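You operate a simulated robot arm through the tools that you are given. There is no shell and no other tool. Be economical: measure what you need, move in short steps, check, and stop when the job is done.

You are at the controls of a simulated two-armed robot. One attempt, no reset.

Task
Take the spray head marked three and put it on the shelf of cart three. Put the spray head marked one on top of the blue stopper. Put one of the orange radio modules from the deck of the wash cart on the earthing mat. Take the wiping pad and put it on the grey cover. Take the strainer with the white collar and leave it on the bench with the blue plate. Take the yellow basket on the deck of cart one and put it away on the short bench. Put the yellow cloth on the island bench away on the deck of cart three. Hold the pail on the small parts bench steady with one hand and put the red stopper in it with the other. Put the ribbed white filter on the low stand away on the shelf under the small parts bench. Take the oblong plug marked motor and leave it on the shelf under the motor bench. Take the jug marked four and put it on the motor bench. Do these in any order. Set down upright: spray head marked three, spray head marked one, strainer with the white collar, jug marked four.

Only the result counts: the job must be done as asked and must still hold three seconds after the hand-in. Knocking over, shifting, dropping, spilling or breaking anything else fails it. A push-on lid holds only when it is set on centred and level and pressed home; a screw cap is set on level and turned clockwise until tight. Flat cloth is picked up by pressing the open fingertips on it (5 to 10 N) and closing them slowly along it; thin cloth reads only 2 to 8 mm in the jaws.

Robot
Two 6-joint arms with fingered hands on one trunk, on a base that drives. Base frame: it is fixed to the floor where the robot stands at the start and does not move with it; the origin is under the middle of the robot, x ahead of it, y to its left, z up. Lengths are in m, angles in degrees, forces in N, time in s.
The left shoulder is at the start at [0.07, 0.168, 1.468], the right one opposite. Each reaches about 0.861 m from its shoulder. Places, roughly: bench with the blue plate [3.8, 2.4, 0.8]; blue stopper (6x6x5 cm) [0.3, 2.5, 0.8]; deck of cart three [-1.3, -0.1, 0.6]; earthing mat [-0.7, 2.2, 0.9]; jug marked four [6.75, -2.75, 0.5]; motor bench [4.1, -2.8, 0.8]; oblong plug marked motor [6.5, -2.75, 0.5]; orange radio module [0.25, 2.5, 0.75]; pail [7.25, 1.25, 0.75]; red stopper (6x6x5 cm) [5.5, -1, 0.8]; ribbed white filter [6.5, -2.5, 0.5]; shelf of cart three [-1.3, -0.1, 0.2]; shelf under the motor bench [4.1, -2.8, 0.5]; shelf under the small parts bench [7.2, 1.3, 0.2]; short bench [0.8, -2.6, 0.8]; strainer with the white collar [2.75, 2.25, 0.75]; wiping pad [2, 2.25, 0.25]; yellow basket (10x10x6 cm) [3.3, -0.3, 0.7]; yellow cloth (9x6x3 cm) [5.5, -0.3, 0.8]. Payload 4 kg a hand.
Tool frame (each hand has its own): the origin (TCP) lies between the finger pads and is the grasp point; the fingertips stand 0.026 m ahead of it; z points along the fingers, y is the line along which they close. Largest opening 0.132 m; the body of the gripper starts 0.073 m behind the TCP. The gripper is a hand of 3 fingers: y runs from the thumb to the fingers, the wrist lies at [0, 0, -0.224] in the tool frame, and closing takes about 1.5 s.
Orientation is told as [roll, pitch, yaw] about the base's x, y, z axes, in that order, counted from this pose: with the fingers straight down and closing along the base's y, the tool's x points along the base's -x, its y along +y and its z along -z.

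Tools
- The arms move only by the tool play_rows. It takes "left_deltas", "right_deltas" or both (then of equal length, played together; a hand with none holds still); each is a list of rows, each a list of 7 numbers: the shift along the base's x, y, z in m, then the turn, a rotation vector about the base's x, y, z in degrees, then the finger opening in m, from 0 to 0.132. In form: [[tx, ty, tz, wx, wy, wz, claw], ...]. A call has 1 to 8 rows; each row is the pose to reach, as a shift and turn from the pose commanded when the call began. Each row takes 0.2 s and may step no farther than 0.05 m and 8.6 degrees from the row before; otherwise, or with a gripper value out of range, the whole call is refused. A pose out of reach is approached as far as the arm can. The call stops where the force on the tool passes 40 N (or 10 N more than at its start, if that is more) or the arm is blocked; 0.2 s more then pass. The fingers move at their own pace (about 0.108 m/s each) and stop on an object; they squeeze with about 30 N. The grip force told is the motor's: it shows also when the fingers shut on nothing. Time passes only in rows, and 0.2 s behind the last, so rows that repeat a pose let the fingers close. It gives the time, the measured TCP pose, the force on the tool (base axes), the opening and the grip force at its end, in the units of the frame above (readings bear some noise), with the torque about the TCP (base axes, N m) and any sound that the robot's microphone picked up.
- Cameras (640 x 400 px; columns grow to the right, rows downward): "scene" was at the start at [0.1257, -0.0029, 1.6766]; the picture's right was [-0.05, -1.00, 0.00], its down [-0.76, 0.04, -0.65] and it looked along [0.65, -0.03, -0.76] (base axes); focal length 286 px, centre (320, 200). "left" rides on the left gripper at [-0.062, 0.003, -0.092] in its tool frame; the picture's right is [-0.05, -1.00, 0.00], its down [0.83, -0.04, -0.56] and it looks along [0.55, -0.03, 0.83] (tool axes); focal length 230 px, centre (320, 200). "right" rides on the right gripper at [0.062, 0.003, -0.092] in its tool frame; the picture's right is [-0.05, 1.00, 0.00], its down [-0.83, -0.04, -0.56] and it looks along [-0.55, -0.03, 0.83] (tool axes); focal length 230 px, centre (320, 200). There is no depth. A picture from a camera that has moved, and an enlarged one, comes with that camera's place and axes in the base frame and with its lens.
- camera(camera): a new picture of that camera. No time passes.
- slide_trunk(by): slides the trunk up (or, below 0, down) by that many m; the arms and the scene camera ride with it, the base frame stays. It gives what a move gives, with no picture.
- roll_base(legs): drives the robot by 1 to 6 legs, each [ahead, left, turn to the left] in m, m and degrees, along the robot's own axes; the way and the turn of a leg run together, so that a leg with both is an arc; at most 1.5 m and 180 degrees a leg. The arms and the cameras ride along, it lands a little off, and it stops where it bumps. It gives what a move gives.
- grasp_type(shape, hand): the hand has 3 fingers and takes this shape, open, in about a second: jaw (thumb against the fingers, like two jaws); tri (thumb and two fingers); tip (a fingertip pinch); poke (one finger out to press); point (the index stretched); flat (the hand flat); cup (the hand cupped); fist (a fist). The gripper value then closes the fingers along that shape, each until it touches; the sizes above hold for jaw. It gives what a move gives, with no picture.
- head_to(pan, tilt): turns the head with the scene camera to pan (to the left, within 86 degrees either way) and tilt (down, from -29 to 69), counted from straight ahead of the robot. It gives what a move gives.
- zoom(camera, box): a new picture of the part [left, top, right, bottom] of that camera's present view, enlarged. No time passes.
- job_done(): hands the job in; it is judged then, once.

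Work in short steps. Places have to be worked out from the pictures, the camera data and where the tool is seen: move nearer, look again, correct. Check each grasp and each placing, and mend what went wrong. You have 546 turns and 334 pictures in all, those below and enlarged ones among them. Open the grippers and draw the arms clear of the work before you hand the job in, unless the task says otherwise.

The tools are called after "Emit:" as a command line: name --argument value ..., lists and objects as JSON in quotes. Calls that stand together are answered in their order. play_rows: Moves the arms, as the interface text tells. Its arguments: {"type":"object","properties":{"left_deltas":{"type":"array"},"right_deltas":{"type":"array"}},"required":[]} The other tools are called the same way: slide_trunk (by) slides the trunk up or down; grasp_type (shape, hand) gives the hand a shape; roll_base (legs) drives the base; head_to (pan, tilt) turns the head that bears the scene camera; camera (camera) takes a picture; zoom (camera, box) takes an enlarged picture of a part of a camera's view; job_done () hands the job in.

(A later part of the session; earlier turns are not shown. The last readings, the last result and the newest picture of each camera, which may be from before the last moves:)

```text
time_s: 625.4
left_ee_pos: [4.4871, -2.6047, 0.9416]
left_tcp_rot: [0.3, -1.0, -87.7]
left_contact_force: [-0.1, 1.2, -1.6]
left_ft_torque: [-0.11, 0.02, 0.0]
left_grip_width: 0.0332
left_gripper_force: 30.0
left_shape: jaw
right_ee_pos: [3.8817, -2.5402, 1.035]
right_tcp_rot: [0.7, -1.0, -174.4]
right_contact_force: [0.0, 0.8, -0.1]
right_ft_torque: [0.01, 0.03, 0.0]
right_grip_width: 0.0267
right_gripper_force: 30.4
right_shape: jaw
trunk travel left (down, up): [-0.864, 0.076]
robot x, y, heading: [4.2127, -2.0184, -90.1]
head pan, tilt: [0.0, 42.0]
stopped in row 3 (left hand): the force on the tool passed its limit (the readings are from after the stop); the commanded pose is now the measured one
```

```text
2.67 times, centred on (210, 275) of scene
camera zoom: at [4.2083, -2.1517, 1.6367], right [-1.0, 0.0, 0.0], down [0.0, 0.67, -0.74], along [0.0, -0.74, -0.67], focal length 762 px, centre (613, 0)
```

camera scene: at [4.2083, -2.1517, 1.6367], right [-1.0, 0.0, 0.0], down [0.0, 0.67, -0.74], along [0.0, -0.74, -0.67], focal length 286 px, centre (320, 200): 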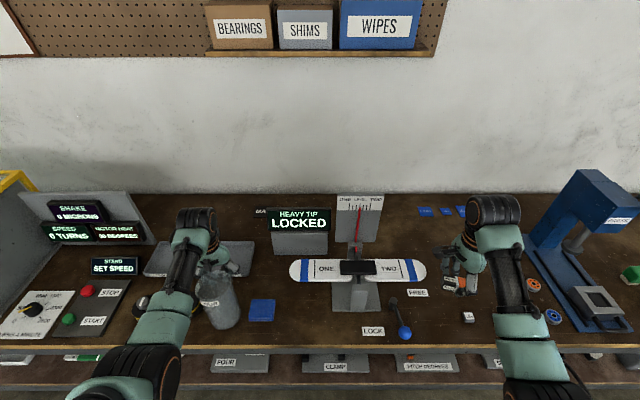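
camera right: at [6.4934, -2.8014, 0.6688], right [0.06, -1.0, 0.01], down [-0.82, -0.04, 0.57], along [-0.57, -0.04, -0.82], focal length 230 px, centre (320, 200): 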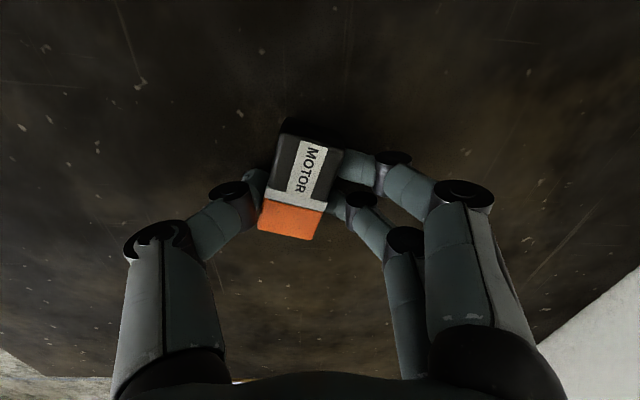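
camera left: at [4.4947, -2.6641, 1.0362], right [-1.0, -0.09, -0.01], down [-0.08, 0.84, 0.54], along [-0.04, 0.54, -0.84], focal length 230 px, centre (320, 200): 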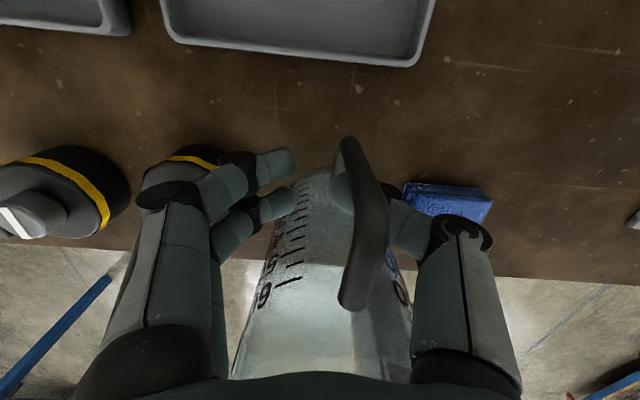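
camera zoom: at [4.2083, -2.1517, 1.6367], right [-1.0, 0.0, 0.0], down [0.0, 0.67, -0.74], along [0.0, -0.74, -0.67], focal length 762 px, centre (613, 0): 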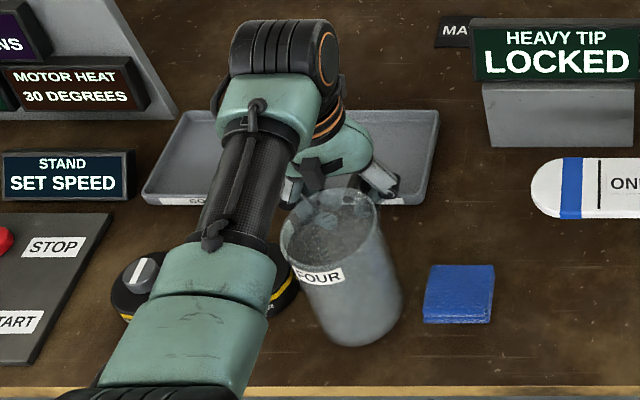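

The jug has tilted in the grip. I lift it slowly to see how it hangs.

Emit:
play_rows --left_deltas '[[0, 0, 0.02, 0, 0, 0, 0.02], [0, 0, 0.05, 0, 0, 0, 0.02], [0, 0, 0.08, 0, 0, 0, 0.02]]'

Emit:
camera --camera "left"

Emit:
zoom --camera "scene" --box '[120, 180, 300, 330]'

```text
time_s: 626.2
left_ee_pos: [4.4879, -2.6045, 1.0231]
left_tcp_rot: [0.2, -1.1, -87.6]
left_contact_force: [-0.1, 0.6, 0.7]
left_ft_torque: [0.02, -0.01, 0.02]
left_grip_width: 0.0202
left_gripper_force: 0.2
left_shape: jaw
right_ee_pos: [3.8821, -2.5408, 1.0345]
right_tcp_rot: [0.5, -0.9, -174.5]
right_contact_force: [-0.1, 0.6, -0.5]
right_ft_torque: [0.01, 0.02, 0.01]
right_grip_width: 0.0268
right_gripper_force: 30.2
right_shape: jaw
trunk travel left (down, up): [-0.864, 0.076]
robot x, y, heading: [4.2124, -2.0188, -90.1]
head pan, tilt: [0.0, 42.0]
```

```text
99 pictures are left
camera left: at [4.4944, -2.6643, 1.1175], right [-1.0, -0.09, 0.0], down [-0.08, 0.84, 0.54], along [-0.05, 0.54, -0.84], focal length 230 px, centre (320, 200)
```

left: 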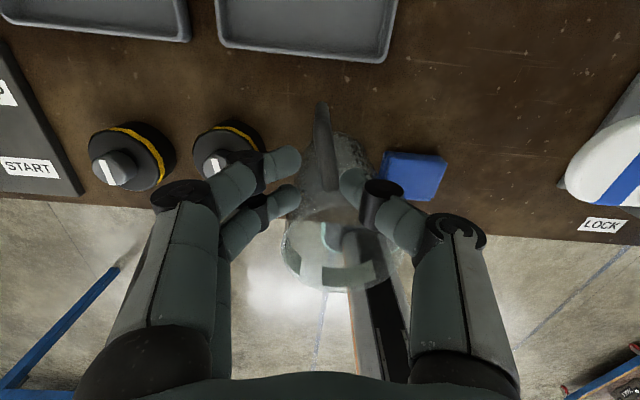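

```text
2.67 times, centred on (210, 255) of scene
camera zoom: at [4.2087, -2.1534, 1.6373], right [-1.0, 0.0, 0.0], down [0.0, 0.67, -0.74], along [0.0, -0.74, -0.67], focal length 762 px, centre (613, 53)
```

zoom: 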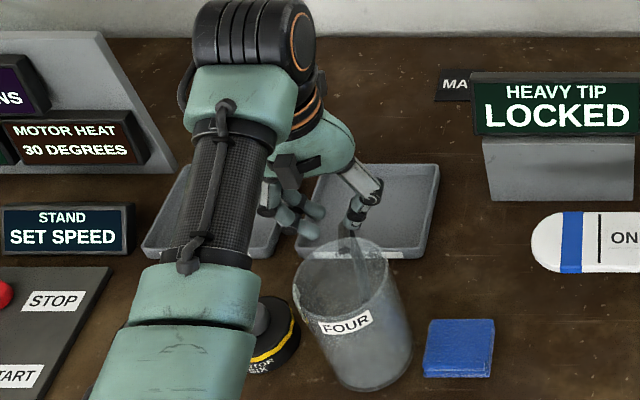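

The jug is free and stands upright on the bench. I raise the hand clear and verify.

Emit:
play_rows --left_deltas '[[0, 0, 0.03, 0, 0, 0, 0.02], [0, 0, 0.05, 0, 0, 0, 0.02]]'

Emit:
slide_trunk --by 0.07

Emit:
roll_base --legs '[[-0.3, 0, 0]]'

Emit:
camera --camera "scene"

```text
time_s: 626.8
left_ee_pos: [4.4887, -2.6079, 1.0719]
left_tcp_rot: [0.2, -1.3, -87.9]
left_contact_force: [0.2, -0.3, 0.3]
left_ft_torque: [0.0, 0.01, 0.0]
left_grip_width: 0.0203
left_gripper_force: 0.0
left_shape: jaw
right_ee_pos: [3.8811, -2.5405, 1.035]
right_tcp_rot: [0.7, -1.0, -174.5]
right_contact_force: [0.5, 0.0, 0.4]
right_ft_torque: [0.0, -0.06, -0.01]
right_grip_width: 0.027
right_gripper_force: 30.2
right_shape: jaw
trunk travel left (down, up): [-0.864, 0.076]
robot x, y, heading: [4.213, -2.0212, -90.3]
head pan, tilt: [0.0, 42.0]
```

```text
time_s: 627.9
left_ee_pos: [4.488, -2.607, 1.1424]
left_tcp_rot: [0.3, -1.4, -87.8]
left_contact_force: [-0.8, -0.8, 0.5]
left_ft_torque: [0.0, -0.02, 0.02]
left_grip_width: 0.0206
left_gripper_force: 0.1
left_shape: jaw
right_ee_pos: [3.8809, -2.5401, 1.1041]
right_tcp_rot: [0.6, -1.1, -174.5]
right_contact_force: [0.8, -0.8, -0.1]
right_ft_torque: [-0.02, -0.01, -0.01]
right_grip_width: 0.0266
right_gripper_force: 30.1
right_shape: jaw
trunk travel left (down, up): [-0.934, 0.006]
robot x, y, heading: [4.2152, -2.0159, -90.2]
head pan, tilt: [0.0, 42.0]
```

```text
time_s: 630.0
left_ee_pos: [4.4878, -2.3043, 1.1417]
left_tcp_rot: [0.4, -1.2, -87.8]
left_contact_force: [-0.5, -0.7, -0.2]
left_ft_torque: [0.02, 0.01, 0.0]
left_grip_width: 0.0206
left_gripper_force: 0.0
left_shape: jaw
right_ee_pos: [3.8814, -2.2367, 1.1036]
right_tcp_rot: [0.5, -1.0, -174.5]
right_contact_force: [0.6, -1.3, -0.4]
right_ft_torque: [0.0, -0.01, -0.01]
right_grip_width: 0.0265
right_gripper_force: 30.1
right_shape: jaw
trunk travel left (down, up): [-0.934, 0.006]
robot x, y, heading: [4.2149, -1.7119, -90.3]
head pan, tilt: [0.0, 42.0]
```

```text
97 pictures are left
camera scene: at [4.2092, -1.8501, 1.7071], right [-1.0, 0.0, 0.0], down [0.0, 0.67, -0.74], along [0.0, -0.74, -0.67], focal length 286 px, centre (320, 200)
```

scene: 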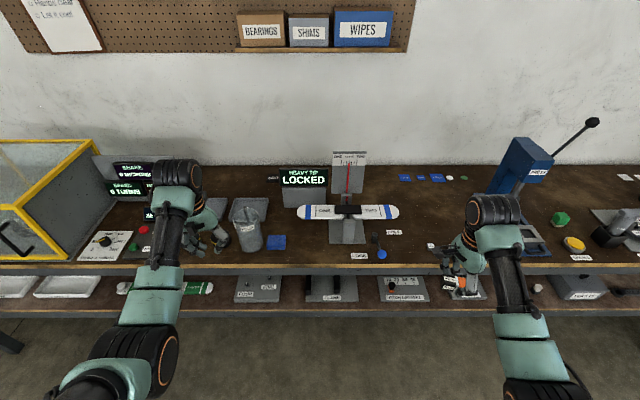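

Jug stands well (task 11 done). Now choose a free spot on the shelf for the plug.

Emit:
zoom --camera "scene" --box '[220, 250, 460, 330]'

```text
2.67 times, centred on (340, 290) of scene
camera zoom: at [4.2092, -1.8501, 1.7071], right [-1.0, 0.0, 0.0], down [0.0, 0.67, -0.74], along [0.0, -0.74, -0.67], focal length 762 px, centre (267, -40)
```

zoom: 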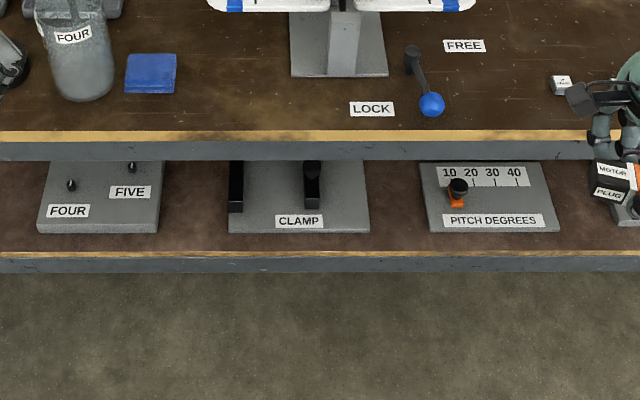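

I'll use the ~11 cm gap left of the CLAMP plate, at about (4.333,-2.545), shelf z≈0.49. First tuck the left hand and yaw the right hand to face forward.

Emit:
play_rows --left_deltas '[[0.02, 0.03, -0.01, 0, 0, 0, 0.08], [0.04, 0.06, -0.02, 0, 0, 0, 0.08], [0.06, 0.09, -0.03, 0, 0, 0, 0.08], [0.08, 0.12, -0.04, 0, 0, 0, 0.08], [0.1, 0.15, -0.05, 0, 0, 0, 0.08], [0.12, 0.18, -0.06, 0, 0, 0, 0.08], [0.14, 0.21, -0.06, 0, 0, 0, 0.08]]' --right_deltas '[[0, 0, -0.01, 0, 0, 8.5, 0.02], [0, 0, -0.02, 0, 0, 17, 0.02], [0, 0, -0.03, 0, 0, 25.5, 0.02], [0, 0, -0.04, 0, 0, 34, 0.02], [0, 0, -0.05, 0, 0, 42.5, 0.02], [0, 0, -0.06, 0, 0, 51, 0.02], [0, 0, -0.06, 0, 0, 59.5, 0.02]]'

Emit:
play_rows --right_deltas '[[0, 0, 0, 0, 0, 8.5, 0.02], [0, 0, 0, 0, 0, 17, 0.02], [0, 0, 0, 0, 0, 25, 0.02]]'

Emit:
slide_trunk --by -0.4

Emit:
play_rows --right_deltas '[[0, 0, 0, -8, 0, 0, 0.02], [0, 0, 0, -16, 0, 0, 0.02], [0, 0, 0, -24, 0, 0, 0.02], [0, 0, 0, -32, 0, 0, 0.02], [0, 0, 0, -40, 0, 0, 0.02], [0, 0, 0, -48, 0, 0, 0.02], [0, 0, 0, -55, 0, 0, 0.02]]'

Emit:
camera --camera "right"

```text
time_s: 631.6
left_ee_pos: [4.6301, -2.0913, 1.0828]
left_tcp_rot: [0.2, -1.4, -87.8]
left_contact_force: [0.1, 0.0, 0.0]
left_ft_torque: [-0.05, -0.01, 0.02]
left_grip_width: 0.0794
left_gripper_force: 0.0
left_shape: jaw
left hand out of reach, approached as far as the arm can: row 1, 2, 3
right_ee_pos: [3.8825, -2.2322, 1.0466]
right_tcp_rot: [0.6, -1.1, -114.9]
right_contact_force: [0.4, 0.2, 0.2]
right_ft_torque: [-0.01, -0.03, 0.0]
right_grip_width: 0.0268
right_gripper_force: 30.0
right_shape: jaw
trunk travel left (down, up): [-0.934, 0.006]
robot x, y, heading: [4.2111, -1.7113, -90.5]
head pan, tilt: [0.0, 42.0]
```

```text
time_s: 632.4
left_ee_pos: [4.6295, -2.0914, 1.0832]
left_tcp_rot: [0.3, -1.4, -87.9]
left_contact_force: [0.0, 0.4, -0.8]
left_ft_torque: [0.0, 0.01, -0.01]
left_grip_width: 0.0797
left_gripper_force: 0.1
left_shape: jaw
right_ee_pos: [3.8815, -2.2347, 1.0448]
right_tcp_rot: [0.6, -1.0, -89.9]
right_contact_force: [0.3, -0.9, -0.8]
right_ft_torque: [-0.01, -0.02, 0.0]
right_grip_width: 0.0267
right_gripper_force: 30.4
right_shape: jaw
trunk travel left (down, up): [-0.934, 0.006]
robot x, y, heading: [4.2112, -1.7154, -90.3]
head pan, tilt: [0.0, 42.0]
```

```text
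time_s: 636.2
left_ee_pos: [4.6301, -2.0916, 0.6841]
left_tcp_rot: [0.3, -1.4, -87.8]
left_contact_force: [-0.8, -0.5, -0.4]
left_ft_torque: [-0.01, 0.0, 0.03]
left_grip_width: 0.0793
left_gripper_force: 0.0
left_shape: jaw
right_ee_pos: [3.8819, -2.2355, 0.6449]
right_tcp_rot: [0.6, -1.1, -89.9]
right_contact_force: [-0.3, -0.2, -0.2]
right_ft_torque: [0.0, -0.03, 0.02]
right_grip_width: 0.0267
right_gripper_force: 29.6
right_shape: jaw
trunk travel left (down, up): [-0.534, 0.406]
robot x, y, heading: [4.2115, -1.7154, -89.9]
head pan, tilt: [0.0, 42.0]
```

```text
time_s: 637.8
left_ee_pos: [4.6305, -2.0926, 0.6841]
left_tcp_rot: [0.3, -1.3, -87.7]
left_contact_force: [0.0, -0.1, -0.6]
left_ft_torque: [-0.01, -0.01, 0.01]
left_grip_width: 0.0797
left_gripper_force: 0.0
left_shape: jaw
right_ee_pos: [3.8814, -2.2345, 0.645]
right_tcp_rot: [0.7, -56.1, -90.0]
right_contact_force: [0.4, -0.1, -0.3]
right_ft_torque: [0.04, 0.02, -0.03]
right_grip_width: 0.0263
right_gripper_force: 30.2
right_shape: jaw
trunk travel left (down, up): [-0.534, 0.406]
robot x, y, heading: [4.2119, -1.713, -90.4]
head pan, tilt: [0.0, 42.0]
```

```text
95 pictures are left
camera right: at [3.8822, -2.125, 0.6457], right [1.0, -0.02, 0.05], down [-0.05, 0.0, 1.0], along [-0.02, -1.0, 0.0], focal length 230 px, centre (320, 200)
```

right: 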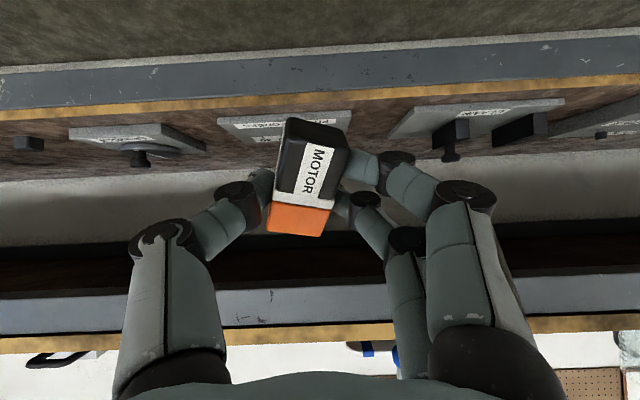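

Works smoothly. I strafe left to the gap, lower and drive in.

Emit:
roll_base --legs '[[0, 0.452, 0]]'

Emit:
slide_trunk --by -0.075

Emit:
roll_base --legs '[[0.22, 0, 0]]'

Emit:
camera --camera "right"

```text
time_s: 640.5
left_ee_pos: [5.0728, -2.1026, 0.6831]
left_tcp_rot: [0.3, -1.4, -88.6]
left_contact_force: [-0.4, -0.3, 0.1]
left_ft_torque: [-0.03, 0.0, -0.01]
left_grip_width: 0.0794
left_gripper_force: 0.0
left_shape: jaw
right_ee_pos: [4.3219, -2.2355, 0.6455]
right_tcp_rot: [0.6, -56.1, -90.8]
right_contact_force: [-0.2, 0.1, -1.2]
right_ft_torque: [0.04, 0.03, 0.0]
right_grip_width: 0.0261
right_gripper_force: 30.2
right_shape: jaw
trunk travel left (down, up): [-0.534, 0.406]
robot x, y, heading: [4.6619, -1.7205, -91.1]
head pan, tilt: [0.0, 42.0]
```

```text
time_s: 641.6
left_ee_pos: [5.0726, -2.1022, 0.6093]
left_tcp_rot: [0.3, -1.4, -88.6]
left_contact_force: [-1.1, -0.1, 0.7]
left_ft_torque: [0.04, 0.0, -0.01]
left_grip_width: 0.0796
left_gripper_force: 0.0
left_shape: jaw
right_ee_pos: [4.3221, -2.2352, 0.5704]
right_tcp_rot: [0.7, -55.9, -90.8]
right_contact_force: [0.4, 0.1, -0.1]
right_ft_torque: [0.02, 0.03, -0.04]
right_grip_width: 0.026
right_gripper_force: 29.6
right_shape: jaw
trunk travel left (down, up): [-0.459, 0.481]
robot x, y, heading: [4.6585, -1.7185, -90.8]
head pan, tilt: [0.0, 42.0]
```

```text
time_s: 643.3
left_ee_pos: [5.068, -2.3214, 0.6083]
left_tcp_rot: [0.2, -1.2, -88.6]
left_contact_force: [0.4, 0.2, -1.1]
left_ft_torque: [0.0, -0.03, -0.01]
left_grip_width: 0.0795
left_gripper_force: 0.0
left_shape: jaw
right_ee_pos: [4.3165, -2.4528, 0.5691]
right_tcp_rot: [0.7, -55.9, -90.9]
right_contact_force: [-0.1, 1.0, -0.2]
right_ft_torque: [0.01, 0.0, 0.0]
right_grip_width: 0.0264
right_gripper_force: 30.3
right_shape: jaw
trunk travel left (down, up): [-0.459, 0.481]
robot x, y, heading: [4.6547, -1.9352, -91.1]
head pan, tilt: [0.0, 42.0]
```

```text
94 pictures are left
camera right: at [4.3204, -2.3432, 0.5702], right [1.0, -0.03, 0.05], down [-0.05, -0.01, 1.0], along [-0.03, -1.0, -0.01], focal length 230 px, centre (320, 200)
```

right: 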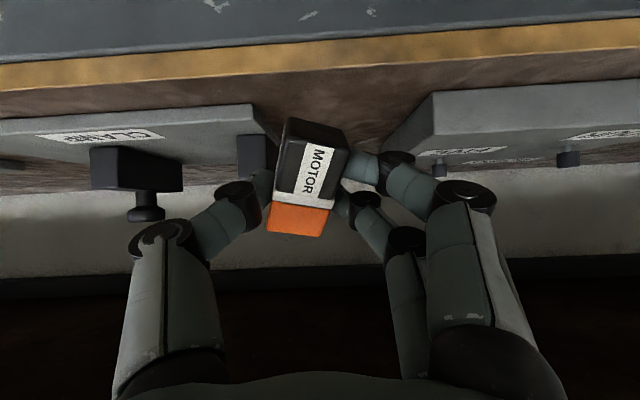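

Emit:
roll_base --legs '[[0.08, 0.013, 0]]'

Emit:
slide_trunk --by -0.03

Emit:
play_rows --right_deltas '[[0, 0, -0.006, 0, 0, 0, 0.02], [0, 0, -0.012, 0, 0, 0, 0.02], [0, 0, -0.018, 0, 0, 0, 0.02]]'

Emit:
camera --camera "right"

```text
time_s: 644.4
left_ee_pos: [5.0803, -2.4026, 0.6075]
left_tcp_rot: [0.4, -1.3, -88.6]
left_contact_force: [0.7, 0.6, -0.3]
left_ft_torque: [-0.01, 0.01, 0.01]
left_grip_width: 0.0793
left_gripper_force: 0.1
left_shape: jaw
right_ee_pos: [4.3289, -2.5328, 0.568]
right_tcp_rot: [0.7, -55.9, -90.9]
right_contact_force: [0.6, -0.4, -0.9]
right_ft_torque: [-0.02, 0.01, 0.02]
right_grip_width: 0.0265
right_gripper_force: 30.4
right_shape: jaw
trunk travel left (down, up): [-0.459, 0.481]
robot x, y, heading: [4.6645, -2.017, -91.2]
head pan, tilt: [0.0, 42.0]
```

```text
time_s: 645.1
left_ee_pos: [5.0792, -2.4004, 0.5789]
left_tcp_rot: [0.3, -1.5, -88.7]
left_contact_force: [0.2, 0.2, -0.1]
left_ft_torque: [-0.01, 0.04, 0.0]
left_grip_width: 0.0798
left_gripper_force: 0.1
left_shape: jaw
right_ee_pos: [4.3284, -2.535, 0.5423]
right_tcp_rot: [0.6, -56.3, -90.8]
right_contact_force: [0.5, -3.2, 7.5]
right_ft_torque: [-0.07, 0.12, 0.02]
right_grip_width: 0.0262
right_gripper_force: 29.7
right_shape: jaw
trunk travel left (down, up): [-0.429, 0.511]
robot x, y, heading: [4.6684, -2.016, -91.1]
head pan, tilt: [0.0, 42.0]
```

```text
time_s: 645.9
left_ee_pos: [5.0794, -2.4003, 0.5793]
left_tcp_rot: [0.2, -1.5, -88.7]
left_contact_force: [-0.2, 0.3, -0.1]
left_ft_torque: [-0.03, -0.02, 0.02]
left_grip_width: 0.0796
left_gripper_force: 0.0
left_shape: jaw
right_ee_pos: [4.3302, -2.5338, 0.5251]
right_tcp_rot: [0.5, -56.4, -90.8]
right_contact_force: [0.3, -1.7, 17.7]
right_ft_torque: [-0.14, -0.13, 0.0]
right_grip_width: 0.0243
right_gripper_force: 29.6
right_shape: jaw
trunk travel left (down, up): [-0.429, 0.511]
robot x, y, heading: [4.6676, -2.0144, -91.1]
head pan, tilt: [0.0, 42.0]
```

```text
93 pictures are left
camera right: at [4.333, -2.4241, 0.5256], right [1.0, -0.03, 0.05], down [-0.05, 0.0, 1.0], along [-0.03, -1.0, 0.0], focal length 230 px, centre (320, 200)
```

right: 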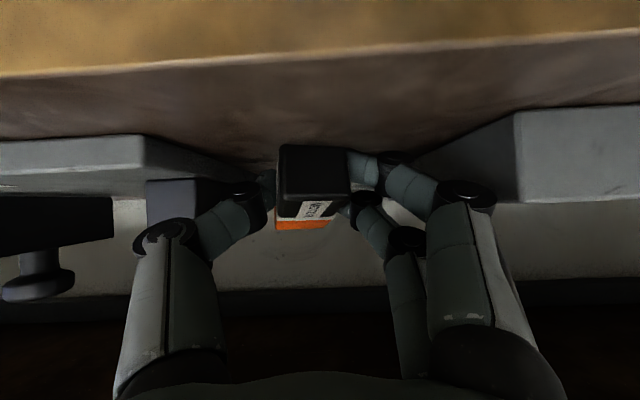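

Plug touches the shelf. Release and back straight out.

Emit:
play_rows --right_deltas '[[0, 0, 0.002, 0, 0, 0, 0.03], [0, 0, 0.002, 0, 0, 0, 0.04], [0, 0, 0.002, 0, 0, 0, 0.055], [0, 0, 0.002, 0, 0, 0, 0.06]]'

Emit:
roll_base --legs '[[-0.25, 0, 0]]'

Emit:
camera --camera "right"

```text
time_s: 646.9
left_ee_pos: [5.0796, -2.3992, 0.5796]
left_tcp_rot: [0.2, -1.6, -88.8]
left_contact_force: [-0.5, 1.2, 0.7]
left_ft_torque: [0.0, 0.05, 0.04]
left_grip_width: 0.0799
left_gripper_force: 0.0
left_shape: jaw
right_ee_pos: [4.3286, -2.5334, 0.5249]
right_tcp_rot: [0.7, -56.1, -90.8]
right_contact_force: [-4.8, -0.2, 18.6]
right_ft_torque: [-0.23, -0.14, -0.17]
right_grip_width: 0.0518
right_gripper_force: 0.0
right_shape: jaw
trunk travel left (down, up): [-0.429, 0.511]
robot x, y, heading: [4.6644, -2.0156, -91.1]
head pan, tilt: [0.0, 42.0]
```

```text
time_s: 648.8
left_ee_pos: [5.087, -2.1431, 0.5792]
left_tcp_rot: [0.3, -1.4, -88.4]
left_contact_force: [-0.2, 0.2, -0.2]
left_ft_torque: [0.0, 0.03, -0.01]
left_grip_width: 0.0795
left_gripper_force: 0.0
left_shape: jaw
right_ee_pos: [4.3355, -2.279, 0.5231]
right_tcp_rot: [0.7, -56.0, -90.6]
right_contact_force: [0.2, 0.9, 0.6]
right_ft_torque: [0.01, 0.01, -0.04]
right_grip_width: 0.0597
right_gripper_force: 0.1
right_shape: jaw
trunk travel left (down, up): [-0.429, 0.511]
robot x, y, heading: [4.6678, -1.7583, -90.7]
head pan, tilt: [0.0, 42.0]
```

```text
92 pictures are left
camera right: at [4.3384, -2.1696, 0.5253], right [1.0, -0.03, 0.05], down [-0.05, 0.0, 1.0], along [-0.03, -1.0, -0.01], focal length 230 px, centre (320, 200)
```

right: 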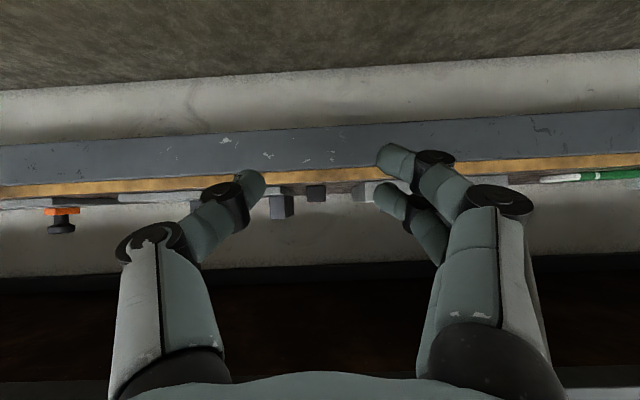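

Emit:
head_to --pan -25 --tilt 40

Emit:
zoom --camera "scene" --box '[200, 150, 440, 310]'

```text
time_s: 649.7
left_ee_pos: [5.0862, -2.1436, 0.5782]
left_tcp_rot: [0.3, -1.4, -88.2]
left_contact_force: [-0.9, 0.0, 0.1]
left_ft_torque: [0.02, -0.04, -0.01]
left_grip_width: 0.0796
left_gripper_force: 0.0
left_shape: jaw
right_ee_pos: [4.3378, -2.2796, 0.5245]
right_tcp_rot: [0.6, -56.0, -90.6]
right_contact_force: [-0.4, 0.3, -0.7]
right_ft_torque: [-0.01, 0.01, -0.03]
right_grip_width: 0.0596
right_gripper_force: 0.1
right_shape: jaw
trunk travel left (down, up): [-0.429, 0.511]
robot x, y, heading: [4.6714, -1.761, -90.5]
head pan, tilt: [-25.0, 40.0]
```

```text
2.50 times, centred on (320, 230) of scene
camera zoom: at [4.6319, -1.8869, 1.2054], right [-0.9, 0.43, 0.0], down [0.28, 0.58, -0.77], along [-0.33, -0.69, -0.64], focal length 714 px, centre (320, 125)
```

zoom: 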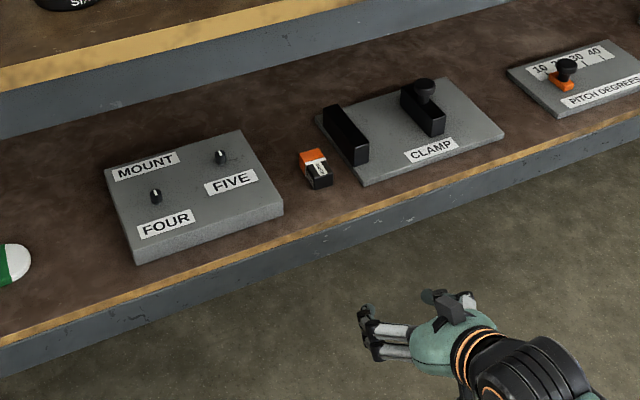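

Task 10 done. Now the filter: straighten the right hand, raise the trunk a bit and go back to the low stand to pick it with the left hand.

Emit:
play_rows --right_deltas '[[0, 0, 0, 8, 0, 0, 0.08], [0, 0, 0, 16, 0, 0, 0.08], [0, 0, 0, 24, 0, 0, 0.08], [0, 0, 0, 32, 0, 0, 0.08], [0, 0, 0, 40, 0, 0, 0.08], [0, 0, 0, 48, 0, 0, 0.08], [0, 0, 0, 55, 0, 0, 0.08]]' --left_deltas '[[-0.015, -0.03, -0.005, 0, 0, 0, 0.09], [-0.03, -0.06, -0.01, 0, 0, 0, 0.09], [-0.045, -0.09, -0.015, 0, 0, 0, 0.09], [-0.06, -0.12, -0.02, 0, 0, 0, 0.09], [-0.08, -0.15, -0.02, 0, 0, 0, 0.09], [-0.1, -0.18, -0.02, 0, 0, 0, 0.09], [-0.11, -0.2, -0.02, 0, 0, 0, 0.09]]'

Emit:
slide_trunk --by 0.16

Emit:
roll_base --legs '[[0.03, 0.8, 0], [0, 0.81, 0], [0.22, 0, 0]]'

Emit:
camera --camera "left"

```text
time_s: 651.3
left_ee_pos: [4.9742, -2.3445, 0.56]
left_tcp_rot: [0.4, -1.3, -88.3]
left_contact_force: [-0.6, 0.6, 0.0]
left_ft_torque: [-0.02, -0.02, 0.01]
left_grip_width: 0.0897
left_gripper_force: 0.0
left_shape: jaw
right_ee_pos: [4.336, -2.2808, 0.5241]
right_tcp_rot: [0.2, -0.8, -90.2]
right_contact_force: [-0.2, 0.0, -0.6]
right_ft_torque: [-0.03, 0.01, 0.0]
right_grip_width: 0.0794
right_gripper_force: 0.1
right_shape: jaw
trunk travel left (down, up): [-0.429, 0.511]
robot x, y, heading: [4.669, -1.7593, -90.7]
head pan, tilt: [-25.0, 40.0]
```

```text
time_s: 653.1
left_ee_pos: [4.9751, -2.3445, 0.7203]
left_tcp_rot: [0.3, -1.4, -88.2]
left_contact_force: [-0.2, 0.1, -0.1]
left_ft_torque: [-0.01, 0.01, -0.01]
left_grip_width: 0.0895
left_gripper_force: 0.1
left_shape: jaw
right_ee_pos: [4.3356, -2.279, 0.6838]
right_tcp_rot: [0.2, -0.9, -90.3]
right_contact_force: [-0.1, 0.1, 0.1]
right_ft_torque: [-0.03, 0.0, -0.04]
right_grip_width: 0.0792
right_gripper_force: 0.0
right_shape: jaw
trunk travel left (down, up): [-0.589, 0.351]
robot x, y, heading: [4.6741, -1.7634, -90.3]
head pan, tilt: [-25.0, 40.0]
```

```text
time_s: 662.4
left_ee_pos: [6.627, -2.5079, 0.7196]
left_tcp_rot: [0.2, -1.4, -87.0]
left_contact_force: [1.1, -0.1, -0.8]
left_ft_torque: [0.02, -0.01, 0.0]
left_grip_width: 0.0897
left_gripper_force: 0.1
left_shape: jaw
right_ee_pos: [5.9874, -2.4515, 0.6823]
right_tcp_rot: [0.4, 0.9, -89.5]
right_contact_force: [1.2, 9.5, 3.6]
right_ft_torque: [-0.49, 0.44, -0.45]
right_grip_width: 0.0798
right_gripper_force: 0.0
right_shape: jaw
trunk travel left (down, up): [-0.589, 0.351]
robot x, y, heading: [6.3079, -1.933, -89.3]
head pan, tilt: [-25.0, 40.0]
stopped in leg 3: the force on the tool passed its limit (the readings are from after the stop); the commanded pose is now the measured one
```

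```text
90 pictures are left
camera left: at [6.6345, -2.5655, 0.8153], right [-0.99, -0.11, 0.0], down [-0.09, 0.84, 0.53], along [-0.05, 0.53, -0.85], focal length 230 px, centre (320, 200)
```

left: 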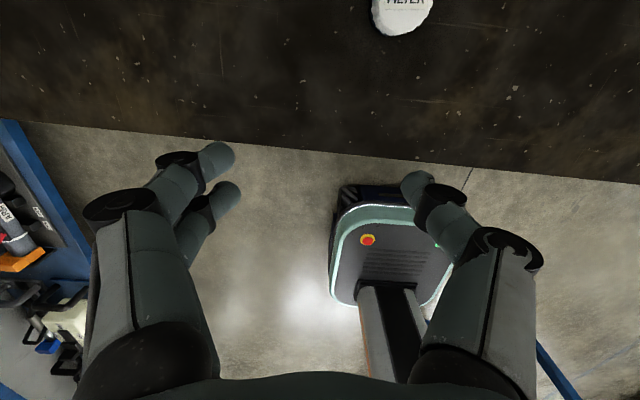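

The right hand touched the motor bench's end. I back off and tuck the right hand, then continue.

Emit:
roll_base --legs '[[-0.12, 0, 0]]'

Emit:
play_rows --right_deltas '[[0, 0.035, 0, 0, 0, 0, 0.08], [-0.01, 0.07, 0, 0, 0, 0, 0.08], [-0.02, 0.105, 0, 0, 0, 0, 0.08], [-0.03, 0.14, 0, 0, 0, 0, 0.08], [-0.04, 0.17, 0, 0, 0, 0, 0.08]]'

Emit:
roll_base --legs '[[0.23, -0.02, 0]]'

Emit:
camera --camera "left"

```text
time_s: 663.6
left_ee_pos: [6.6254, -2.3906, 0.7197]
left_tcp_rot: [0.4, -1.5, -86.7]
left_contact_force: [-0.3, 0.0, -0.1]
left_ft_torque: [-0.04, -0.01, 0.0]
left_grip_width: 0.09
left_gripper_force: 0.1
left_shape: jaw
right_ee_pos: [5.9872, -2.3352, 0.6821]
right_tcp_rot: [0.6, 0.9, -89.4]
right_contact_force: [-0.2, 0.9, 0.4]
right_ft_torque: [-0.04, -0.01, -0.02]
right_grip_width: 0.0798
right_gripper_force: 0.0
right_shape: jaw
trunk travel left (down, up): [-0.589, 0.351]
robot x, y, heading: [6.3032, -1.8147, -89.1]
head pan, tilt: [-25.0, 40.0]
```

```text
time_s: 664.8
left_ee_pos: [6.6249, -2.3892, 0.7213]
left_tcp_rot: [0.3, -1.4, -86.7]
left_contact_force: [-1.0, -0.3, 0.1]
left_ft_torque: [0.01, 0.02, 0.02]
left_grip_width: 0.0897
left_gripper_force: 0.1
left_shape: jaw
right_ee_pos: [5.948, -2.1638, 0.6829]
right_tcp_rot: [0.5, 0.7, -89.4]
right_contact_force: [0.4, -0.1, -0.6]
right_ft_torque: [-0.02, 0.01, 0.0]
right_grip_width: 0.0797
right_gripper_force: 0.1
right_shape: jaw
trunk travel left (down, up): [-0.589, 0.351]
robot x, y, heading: [6.3056, -1.8146, -89.1]
head pan, tilt: [-25.0, 40.0]
```

```text
time_s: 666.6
left_ee_pos: [6.6088, -2.6195, 0.7211]
left_tcp_rot: [0.3, -1.4, -86.8]
left_contact_force: [0.2, -0.2, -0.4]
left_ft_torque: [0.06, -0.01, 0.0]
left_grip_width: 0.0898
left_gripper_force: 0.1
left_shape: jaw
right_ee_pos: [5.9306, -2.3932, 0.6828]
right_tcp_rot: [0.5, 0.8, -89.5]
right_contact_force: [-0.3, 0.0, 0.4]
right_ft_torque: [0.01, -0.05, -0.04]
right_grip_width: 0.0793
right_gripper_force: 0.0
right_shape: jaw
trunk travel left (down, up): [-0.589, 0.351]
robot x, y, heading: [6.2892, -2.0427, -89.3]
head pan, tilt: [-25.0, 40.0]
```

```text
89 pictures are left
camera left: at [6.616, -2.678, 0.8151], right [-0.99, -0.11, 0.0], down [-0.09, 0.84, 0.54], along [-0.05, 0.53, -0.84], focal length 230 px, centre (320, 200)
```

left: 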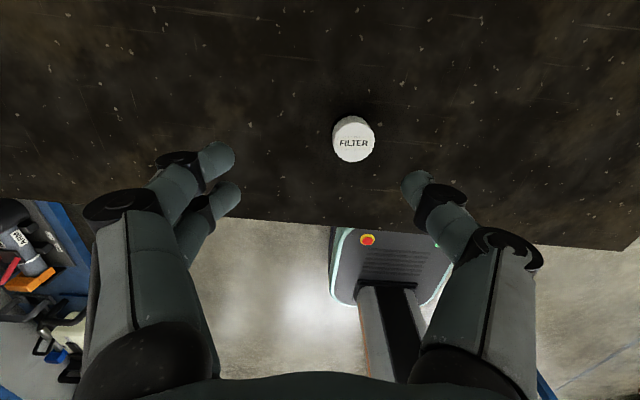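

Emit:
slide_trunk --by -0.06

Emit:
play_rows --left_deltas '[[-0.015, 0.002, -0.02, 0, 0, 0, 0.08], [-0.03, 0.005, -0.045, 0, 0, 0, 0.08], [-0.032, 0.005, -0.07, 0, 0, 0, 0.08]]'

Emit:
camera --camera "left"

```text
time_s: 667.6
left_ee_pos: [6.6088, -2.6187, 0.6616]
left_tcp_rot: [0.3, -1.3, -86.8]
left_contact_force: [0.2, 0.5, -0.3]
left_ft_torque: [0.0, -0.04, 0.04]
left_grip_width: 0.0896
left_gripper_force: 0.1
left_shape: jaw
right_ee_pos: [5.9307, -2.3954, 0.6219]
right_tcp_rot: [0.5, 0.9, -89.5]
right_contact_force: [-0.3, -0.1, -1.2]
right_ft_torque: [0.02, 0.0, -0.02]
right_grip_width: 0.08
right_gripper_force: 0.1
right_shape: jaw
trunk travel left (down, up): [-0.529, 0.411]
robot x, y, heading: [6.2896, -2.0486, -89.1]
head pan, tilt: [-25.0, 40.0]
```

```text
time_s: 668.4
left_ee_pos: [6.5765, -2.617, 0.5879]
left_tcp_rot: [0.3, -1.4, -86.9]
left_contact_force: [0.3, 0.5, 0.3]
left_ft_torque: [-0.02, -0.01, 0.01]
left_grip_width: 0.0805
left_gripper_force: 0.1
left_shape: jaw
right_ee_pos: [5.9308, -2.3944, 0.6233]
right_tcp_rot: [0.6, 0.8, -89.5]
right_contact_force: [-0.4, -0.4, 0.2]
right_ft_torque: [0.02, 0.02, 0.0]
right_grip_width: 0.0798
right_gripper_force: 0.1
right_shape: jaw
trunk travel left (down, up): [-0.529, 0.411]
robot x, y, heading: [6.2856, -2.0453, -89.3]
head pan, tilt: [-25.0, 40.0]
```

```text
88 pictures are left
camera left: at [6.585, -2.6737, 0.6839], right [-0.99, -0.11, 0.0], down [-0.09, 0.84, 0.53], along [-0.05, 0.53, -0.85], focal length 230 px, centre (320, 200)
```

left: 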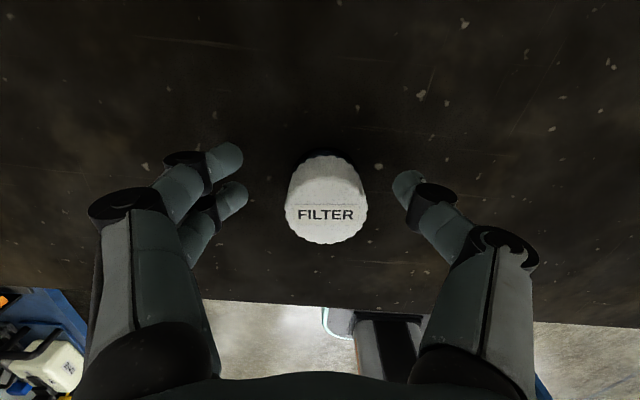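

Centred over the filter. Close and lift.

Emit:
play_rows --left_deltas '[[0, 0, -0.006, 0, 0, 0, 0.06], [0, 0, -0.006, 0, 0, 0, 0.03], [0, 0, -0.006, 0, 0, 0, 0.025], [0, 0, -0.006, 0, 0, 0, 0.025], [0, 0, -0.006, 0, 0, 0, 0.025]]'

Emit:
play_rows --left_deltas '[[0, 0, 0.02, 0, 0, 0, 0.02], [0, 0, 0.05, 0, 0, 0, 0.02], [0, 0, 0.08, 0, 0, 0, 0.02]]'

Emit:
camera --camera "left"

```text
time_s: 669.6
left_ee_pos: [6.5781, -2.6141, 0.5835]
left_tcp_rot: [0.3, -1.5, -86.8]
left_contact_force: [0.3, -0.4, -0.3]
left_ft_torque: [-0.01, 0.01, 0.01]
left_grip_width: 0.0297
left_gripper_force: 30.0
left_shape: jaw
right_ee_pos: [5.9308, -2.3951, 0.6233]
right_tcp_rot: [0.5, 0.8, -89.5]
right_contact_force: [-0.2, 0.8, -0.6]
right_ft_torque: [-0.04, 0.0, 0.0]
right_grip_width: 0.0796
right_gripper_force: 0.0
right_shape: jaw
trunk travel left (down, up): [-0.529, 0.411]
robot x, y, heading: [6.2873, -2.0433, -89.3]
head pan, tilt: [-25.0, 40.0]
```

```text
time_s: 670.4
left_ee_pos: [6.579, -2.6144, 0.6672]
left_tcp_rot: [0.3, -1.4, -86.8]
left_contact_force: [-0.4, 1.0, 0.0]
left_ft_torque: [-0.01, -0.01, 0.02]
left_grip_width: 0.0297
left_gripper_force: 29.1
left_shape: jaw
right_ee_pos: [5.9303, -2.393, 0.623]
right_tcp_rot: [0.5, 0.8, -89.5]
right_contact_force: [-0.2, 0.2, 0.0]
right_ft_torque: [-0.01, 0.02, 0.01]
right_grip_width: 0.0796
right_gripper_force: 0.0
right_shape: jaw
trunk travel left (down, up): [-0.529, 0.411]
robot x, y, heading: [6.291, -2.0448, -89.1]
head pan, tilt: [-25.0, 40.0]
```

```text
87 pictures are left
camera left: at [6.5868, -2.6721, 0.7613], right [-0.99, -0.11, 0.0], down [-0.09, 0.84, 0.53], along [-0.05, 0.53, -0.84], focal length 230 px, centre (320, 200)
```

left: 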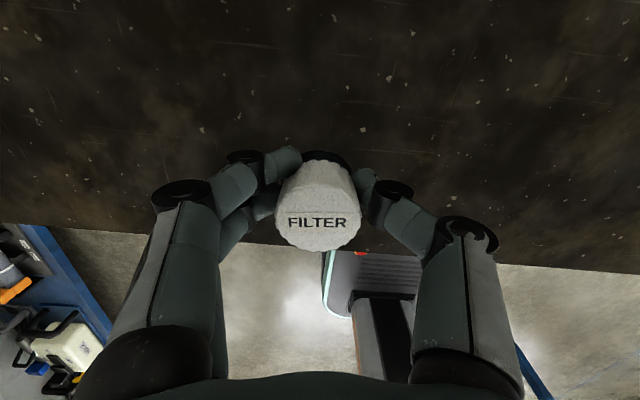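

Filter held. Back away, raise, and turn to the island bench for the red stopper and the cloth.

Emit:
slide_trunk --by 0.33

Emit:
roll_base --legs '[[-0.3, 0, 0], [0, 0, -90], [0, 0, -90]]'

Emit:
head_to --pan 15 --tilt 35

Emit:
camera --camera "scene"

```text
time_s: 673.6
left_ee_pos: [6.5785, -2.6148, 0.995]
left_tcp_rot: [0.3, -1.5, -86.8]
left_contact_force: [0.0, 1.0, -0.9]
left_ft_torque: [-0.01, -0.01, -0.04]
left_grip_width: 0.0298
left_gripper_force: 30.1
left_shape: jaw
right_ee_pos: [5.9314, -2.3929, 0.953]
right_tcp_rot: [0.6, 0.8, -89.6]
right_contact_force: [0.8, 0.4, -0.1]
right_ft_torque: [0.0, 0.02, 0.01]
right_grip_width: 0.0795
right_gripper_force: 0.0
right_shape: jaw
trunk travel left (down, up): [-0.859, 0.081]
robot x, y, heading: [6.2902, -2.0455, -89.6]
head pan, tilt: [-25.0, 40.0]
```

```text
time_s: 683.4
left_ee_pos: [6.0137, -1.159, 0.9964]
left_tcp_rot: [0.2, -1.4, 91.3]
left_contact_force: [0.5, -0.8, -1.1]
left_ft_torque: [0.02, -0.04, 0.02]
left_grip_width: 0.0296
left_gripper_force: 30.3
left_shape: jaw
right_ee_pos: [6.6542, -1.4024, 0.9523]
right_tcp_rot: [0.5, 0.9, 88.5]
right_contact_force: [-0.4, 0.0, 0.0]
right_ft_torque: [0.0, 0.01, 0.03]
right_grip_width: 0.0797
right_gripper_force: 0.0
right_shape: jaw
trunk travel left (down, up): [-0.859, 0.081]
robot x, y, heading: [6.281, -1.7405, 88.8]
head pan, tilt: [-25.0, 40.0]
```

```text
time_s: 684.5
left_ee_pos: [6.0138, -1.1597, 0.9954]
left_tcp_rot: [0.3, -1.4, 91.3]
left_contact_force: [0.3, -0.1, -0.4]
left_ft_torque: [0.01, -0.03, 0.01]
left_grip_width: 0.0299
left_gripper_force: 30.1
left_shape: jaw
right_ee_pos: [6.6541, -1.4021, 0.9525]
right_tcp_rot: [0.5, 0.8, 88.4]
right_contact_force: [0.4, 0.2, 0.2]
right_ft_torque: [0.01, 0.0, 0.01]
right_grip_width: 0.0797
right_gripper_force: 0.0
right_shape: jaw
trunk travel left (down, up): [-0.859, 0.081]
robot x, y, heading: [6.2877, -1.7393, 88.9]
head pan, tilt: [15.0, 35.0]
```

```text
86 pictures are left
camera scene: at [6.2625, -1.6016, 1.643], right [0.97, 0.24, 0.0], down [0.14, -0.56, -0.82], along [-0.2, 0.8, -0.57], focal length 286 px, centre (320, 200)
```

scene: 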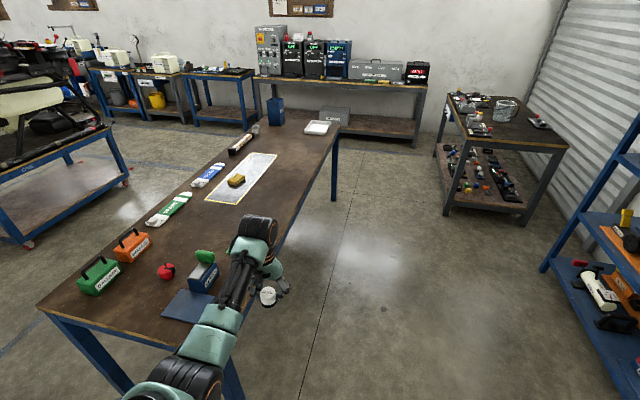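

I see the red stopper at about (5.53,-1.035) and the yellow cloth at (5.475,-0.38). I extend the right hand with a 90° yaw and move in from the south.

Emit:
play_rows --right_deltas '[[0, 0.03, 0, 0, 0, -8.5, 0.1], [-0.01, 0.06, 0, 0, 0, -17, 0.1], [-0.02, 0.09, 0, 0, 0, -25.5, 0.1], [-0.03, 0.12, 0, 0, 0, -34, 0.1], [-0.04, 0.15, 0, 0, 0, -42.5, 0.1], [-0.05, 0.18, -0.01, 0, 0, -51, 0.1], [-0.06, 0.21, -0.02, 0, 0, -59.5, 0.1], [-0.07, 0.24, -0.03, 0, 0, -68, 0.1]]'

Emit:
play_rows --right_deltas '[[0, 0, 0, 0, 0, -8.5, 0.1], [0, 0, 0, 0, 0, -17, 0.1]]'

Emit:
roll_base --legs '[[-0.15, 0, 0], [0, 1.03, 0.5], [0.2, 0, 0]]'

Emit:
camera --camera "right"

Emit:
camera --camera "scene"

```text
time_s: 686.3
left_ee_pos: [6.0134, -1.1582, 0.9944]
left_tcp_rot: [0.3, -1.4, 91.3]
left_contact_force: [-0.8, 0.0, -1.1]
left_ft_torque: [0.0, -0.02, 0.01]
left_grip_width: 0.0296
left_gripper_force: 30.0
left_shape: jaw
right_ee_pos: [6.5829, -1.1602, 0.9195]
right_tcp_rot: [0.4, 0.8, 20.5]
right_contact_force: [-0.3, 0.3, 0.1]
right_ft_torque: [0.0, -0.02, 0.0]
right_grip_width: 0.1
right_gripper_force: 0.2
right_shape: jaw
trunk travel left (down, up): [-0.859, 0.081]
robot x, y, heading: [6.2831, -1.7392, 89.0]
head pan, tilt: [15.0, 35.0]
```

```text
time_s: 686.9
left_ee_pos: [6.0142, -1.1595, 0.9965]
left_tcp_rot: [0.3, -1.3, 91.2]
left_contact_force: [0.4, 0.2, -0.2]
left_ft_torque: [0.02, -0.02, 0.0]
left_grip_width: 0.0296
left_gripper_force: 29.9
left_shape: jaw
right_ee_pos: [6.5839, -1.1615, 0.9221]
right_tcp_rot: [0.4, 0.8, 3.4]
right_contact_force: [0.3, 0.7, 0.1]
right_ft_torque: [-0.02, 0.03, 0.02]
right_grip_width: 0.0997
right_gripper_force: 0.0
right_shape: jaw
trunk travel left (down, up): [-0.859, 0.081]
robot x, y, heading: [6.2844, -1.7373, 88.7]
head pan, tilt: [15.0, 35.0]
```

```text
time_s: 694.4
left_ee_pos: [4.9649, -1.1138, 0.9973]
left_tcp_rot: [0.3, -1.5, 92.3]
left_contact_force: [0.8, 0.0, -1.5]
left_ft_torque: [0.02, 0.01, 0.01]
left_grip_width: 0.0296
left_gripper_force: 30.3
left_shape: jaw
right_ee_pos: [5.5353, -1.1033, 0.9246]
right_tcp_rot: [0.6, 0.8, 4.7]
right_contact_force: [0.2, 0.0, -0.3]
right_ft_torque: [0.02, 0.0, 0.02]
right_grip_width: 0.0999
right_gripper_force: 0.1
right_shape: jaw
trunk travel left (down, up): [-0.859, 0.081]
robot x, y, heading: [5.2496, -1.6876, 89.9]
head pan, tilt: [15.0, 35.0]
```

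```text
85 pictures are left
camera right: at [5.4743, -1.1071, 1.0171], right [-0.03, 1.0, 0.01], down [0.84, 0.02, 0.54], along [0.54, 0.02, -0.84], focal length 230 px, centre (320, 200)
```

right: 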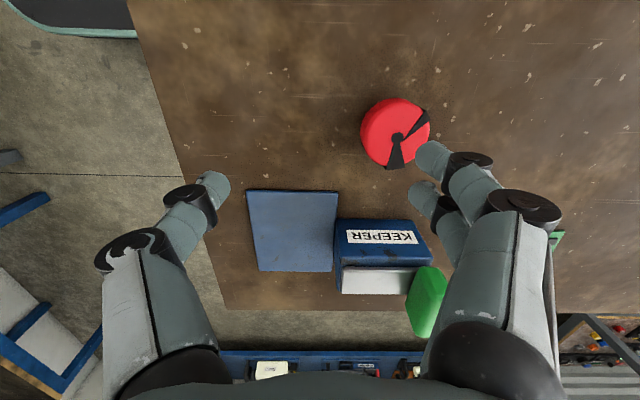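

```text
84 pictures are left
camera scene: at [5.2238, -1.5518, 1.6434], right [0.97, 0.26, 0.0], down [0.15, -0.55, -0.82], along [-0.21, 0.79, -0.57], focal length 286 px, centre (320, 200)
```

scene: 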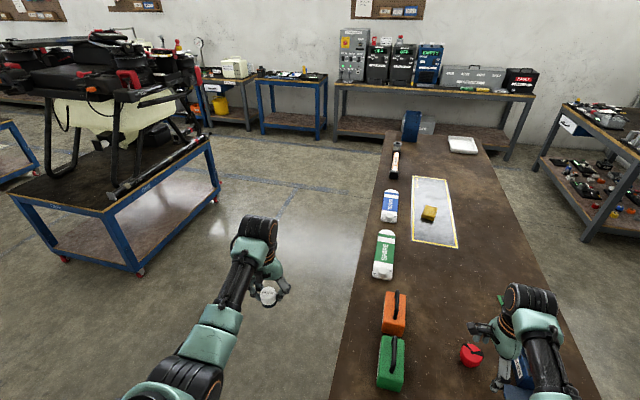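

Stopper is at (5.524,-1.05). Align with the base and lower the trunk.

Emit:
roll_base --legs '[[0.053, 0.012, -1]]'

Emit:
slide_trunk --by -0.06

Emit:
camera --camera "right"

```text
time_s: 695.3
left_ee_pos: [4.9647, -1.0614, 0.9985]
left_tcp_rot: [0.3, -1.8, 91.5]
left_contact_force: [0.4, -0.8, 0.7]
left_ft_torque: [0.07, 0.0, 0.0]
left_grip_width: 0.0295
left_gripper_force: 29.8
left_shape: jaw
right_ee_pos: [5.5346, -1.0589, 0.9241]
right_tcp_rot: [0.8, 0.8, 3.8]
right_contact_force: [-0.1, 0.5, -0.2]
right_ft_torque: [0.11, 0.02, -0.01]
right_grip_width: 0.1001
right_gripper_force: 0.0
right_shape: jaw
trunk travel left (down, up): [-0.859, 0.081]
robot x, y, heading: [5.2397, -1.6322, 89.0]
head pan, tilt: [15.0, 35.0]
```

```text
time_s: 696.3
left_ee_pos: [4.9632, -1.0578, 0.9361]
left_tcp_rot: [0.3, -1.3, 91.4]
left_contact_force: [0.2, -0.7, -0.6]
left_ft_torque: [-0.01, -0.01, 0.02]
left_grip_width: 0.0298
left_gripper_force: 30.2
left_shape: jaw
right_ee_pos: [5.5329, -1.0544, 0.8622]
right_tcp_rot: [0.4, 0.8, 3.7]
right_contact_force: [0.5, -0.1, -0.5]
right_ft_torque: [0.04, 0.01, -0.03]
right_grip_width: 0.1
right_gripper_force: 0.1
right_shape: jaw
trunk travel left (down, up): [-0.799, 0.141]
robot x, y, heading: [5.2361, -1.6354, 89.2]
head pan, tilt: [15.0, 35.0]
```

```text
83 pictures are left
camera right: at [5.4723, -1.0574, 0.9557], right [-0.01, 1.0, 0.01], down [0.84, 0.01, 0.54], along [0.54, 0.01, -0.84], focal length 230 px, centre (320, 200)
```

right: 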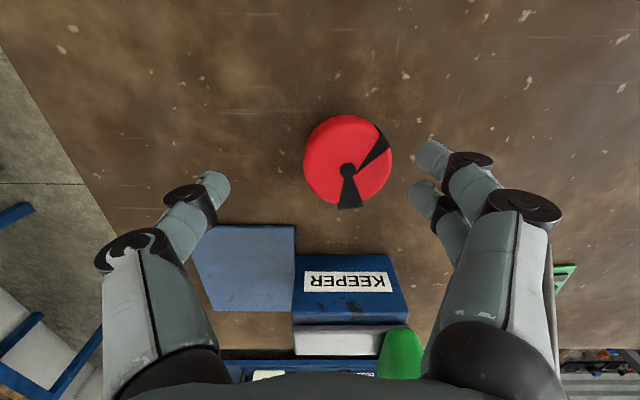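

Emit:
play_rows --right_deltas '[[0, 0.008, 0, 0, 0, 0, 0.11], [0, 0.016, 0, 0, 0, 0, 0.11]]'

Emit:
slide_trunk --by -0.06

Emit:
play_rows --right_deltas '[[0, 0, 0, 0, 0, 0, 0.08], [0, 0, 0, 0, 0, 0, 0.05], [0, 0, 0, 0, 0, 0, 0.04], [0, 0, 0, 0, 0, 0, 0.04]]'

Emit:
camera --camera "right"

```text
time_s: 696.9
left_ee_pos: [4.9641, -1.0551, 0.9361]
left_tcp_rot: [0.3, -1.4, 91.5]
left_contact_force: [0.3, -0.3, 0.7]
left_ft_torque: [0.01, -0.02, 0.01]
left_grip_width: 0.0295
left_gripper_force: 29.8
left_shape: jaw
right_ee_pos: [5.5337, -1.0391, 0.8613]
right_tcp_rot: [0.4, 0.8, 3.8]
right_contact_force: [-0.7, 0.2, -0.1]
right_ft_torque: [0.06, 0.02, -0.02]
right_grip_width: 0.1096
right_gripper_force: 0.0
right_shape: jaw
trunk travel left (down, up): [-0.799, 0.141]
robot x, y, heading: [5.2372, -1.6328, 89.2]
head pan, tilt: [15.0, 35.0]
```

```text
time_s: 697.9
left_ee_pos: [4.963, -1.0563, 0.8768]
left_tcp_rot: [0.3, -1.5, 91.5]
left_contact_force: [-0.2, 0.4, 0.2]
left_ft_torque: [0.03, -0.01, -0.02]
left_grip_width: 0.0295
left_gripper_force: 30.3
left_shape: jaw
right_ee_pos: [5.5326, -1.0388, 0.8053]
right_tcp_rot: [0.8, 0.7, 3.8]
right_contact_force: [1.7, 3.5, 17.0]
right_ft_torque: [-1.14, -0.15, 0.04]
right_grip_width: 0.1095
right_gripper_force: 0.1
right_shape: jaw
trunk travel left (down, up): [-0.739, 0.201]
robot x, y, heading: [5.2412, -1.6277, 89.3]
head pan, tilt: [15.0, 35.0]
```

```text
time_s: 698.9
left_ee_pos: [4.9627, -1.0571, 0.8763]
left_tcp_rot: [0.1, -1.4, 91.5]
left_contact_force: [-0.6, 0.0, -0.3]
left_ft_torque: [0.04, 0.0, 0.03]
left_grip_width: 0.0296
left_gripper_force: 30.3
left_shape: jaw
right_ee_pos: [5.5329, -1.0403, 0.8051]
right_tcp_rot: [0.7, 0.8, 3.7]
right_contact_force: [-1.4, -0.4, 23.6]
right_ft_torque: [0.05, -0.1, 0.0]
right_grip_width: 0.0404
right_gripper_force: 0.1
right_shape: jaw
trunk travel left (down, up): [-0.739, 0.201]
robot x, y, heading: [5.2374, -1.6305, 89.1]
head pan, tilt: [15.0, 35.0]
```

```text
82 pictures are left
camera right: at [5.4706, -1.0435, 0.8987], right [-0.01, 1.0, 0.01], down [0.84, 0.01, 0.54], along [0.54, 0.02, -0.84], focal length 230 px, centre (320, 200)
```

right: 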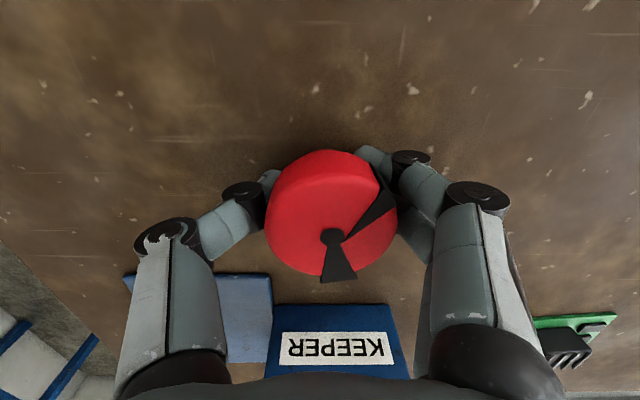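

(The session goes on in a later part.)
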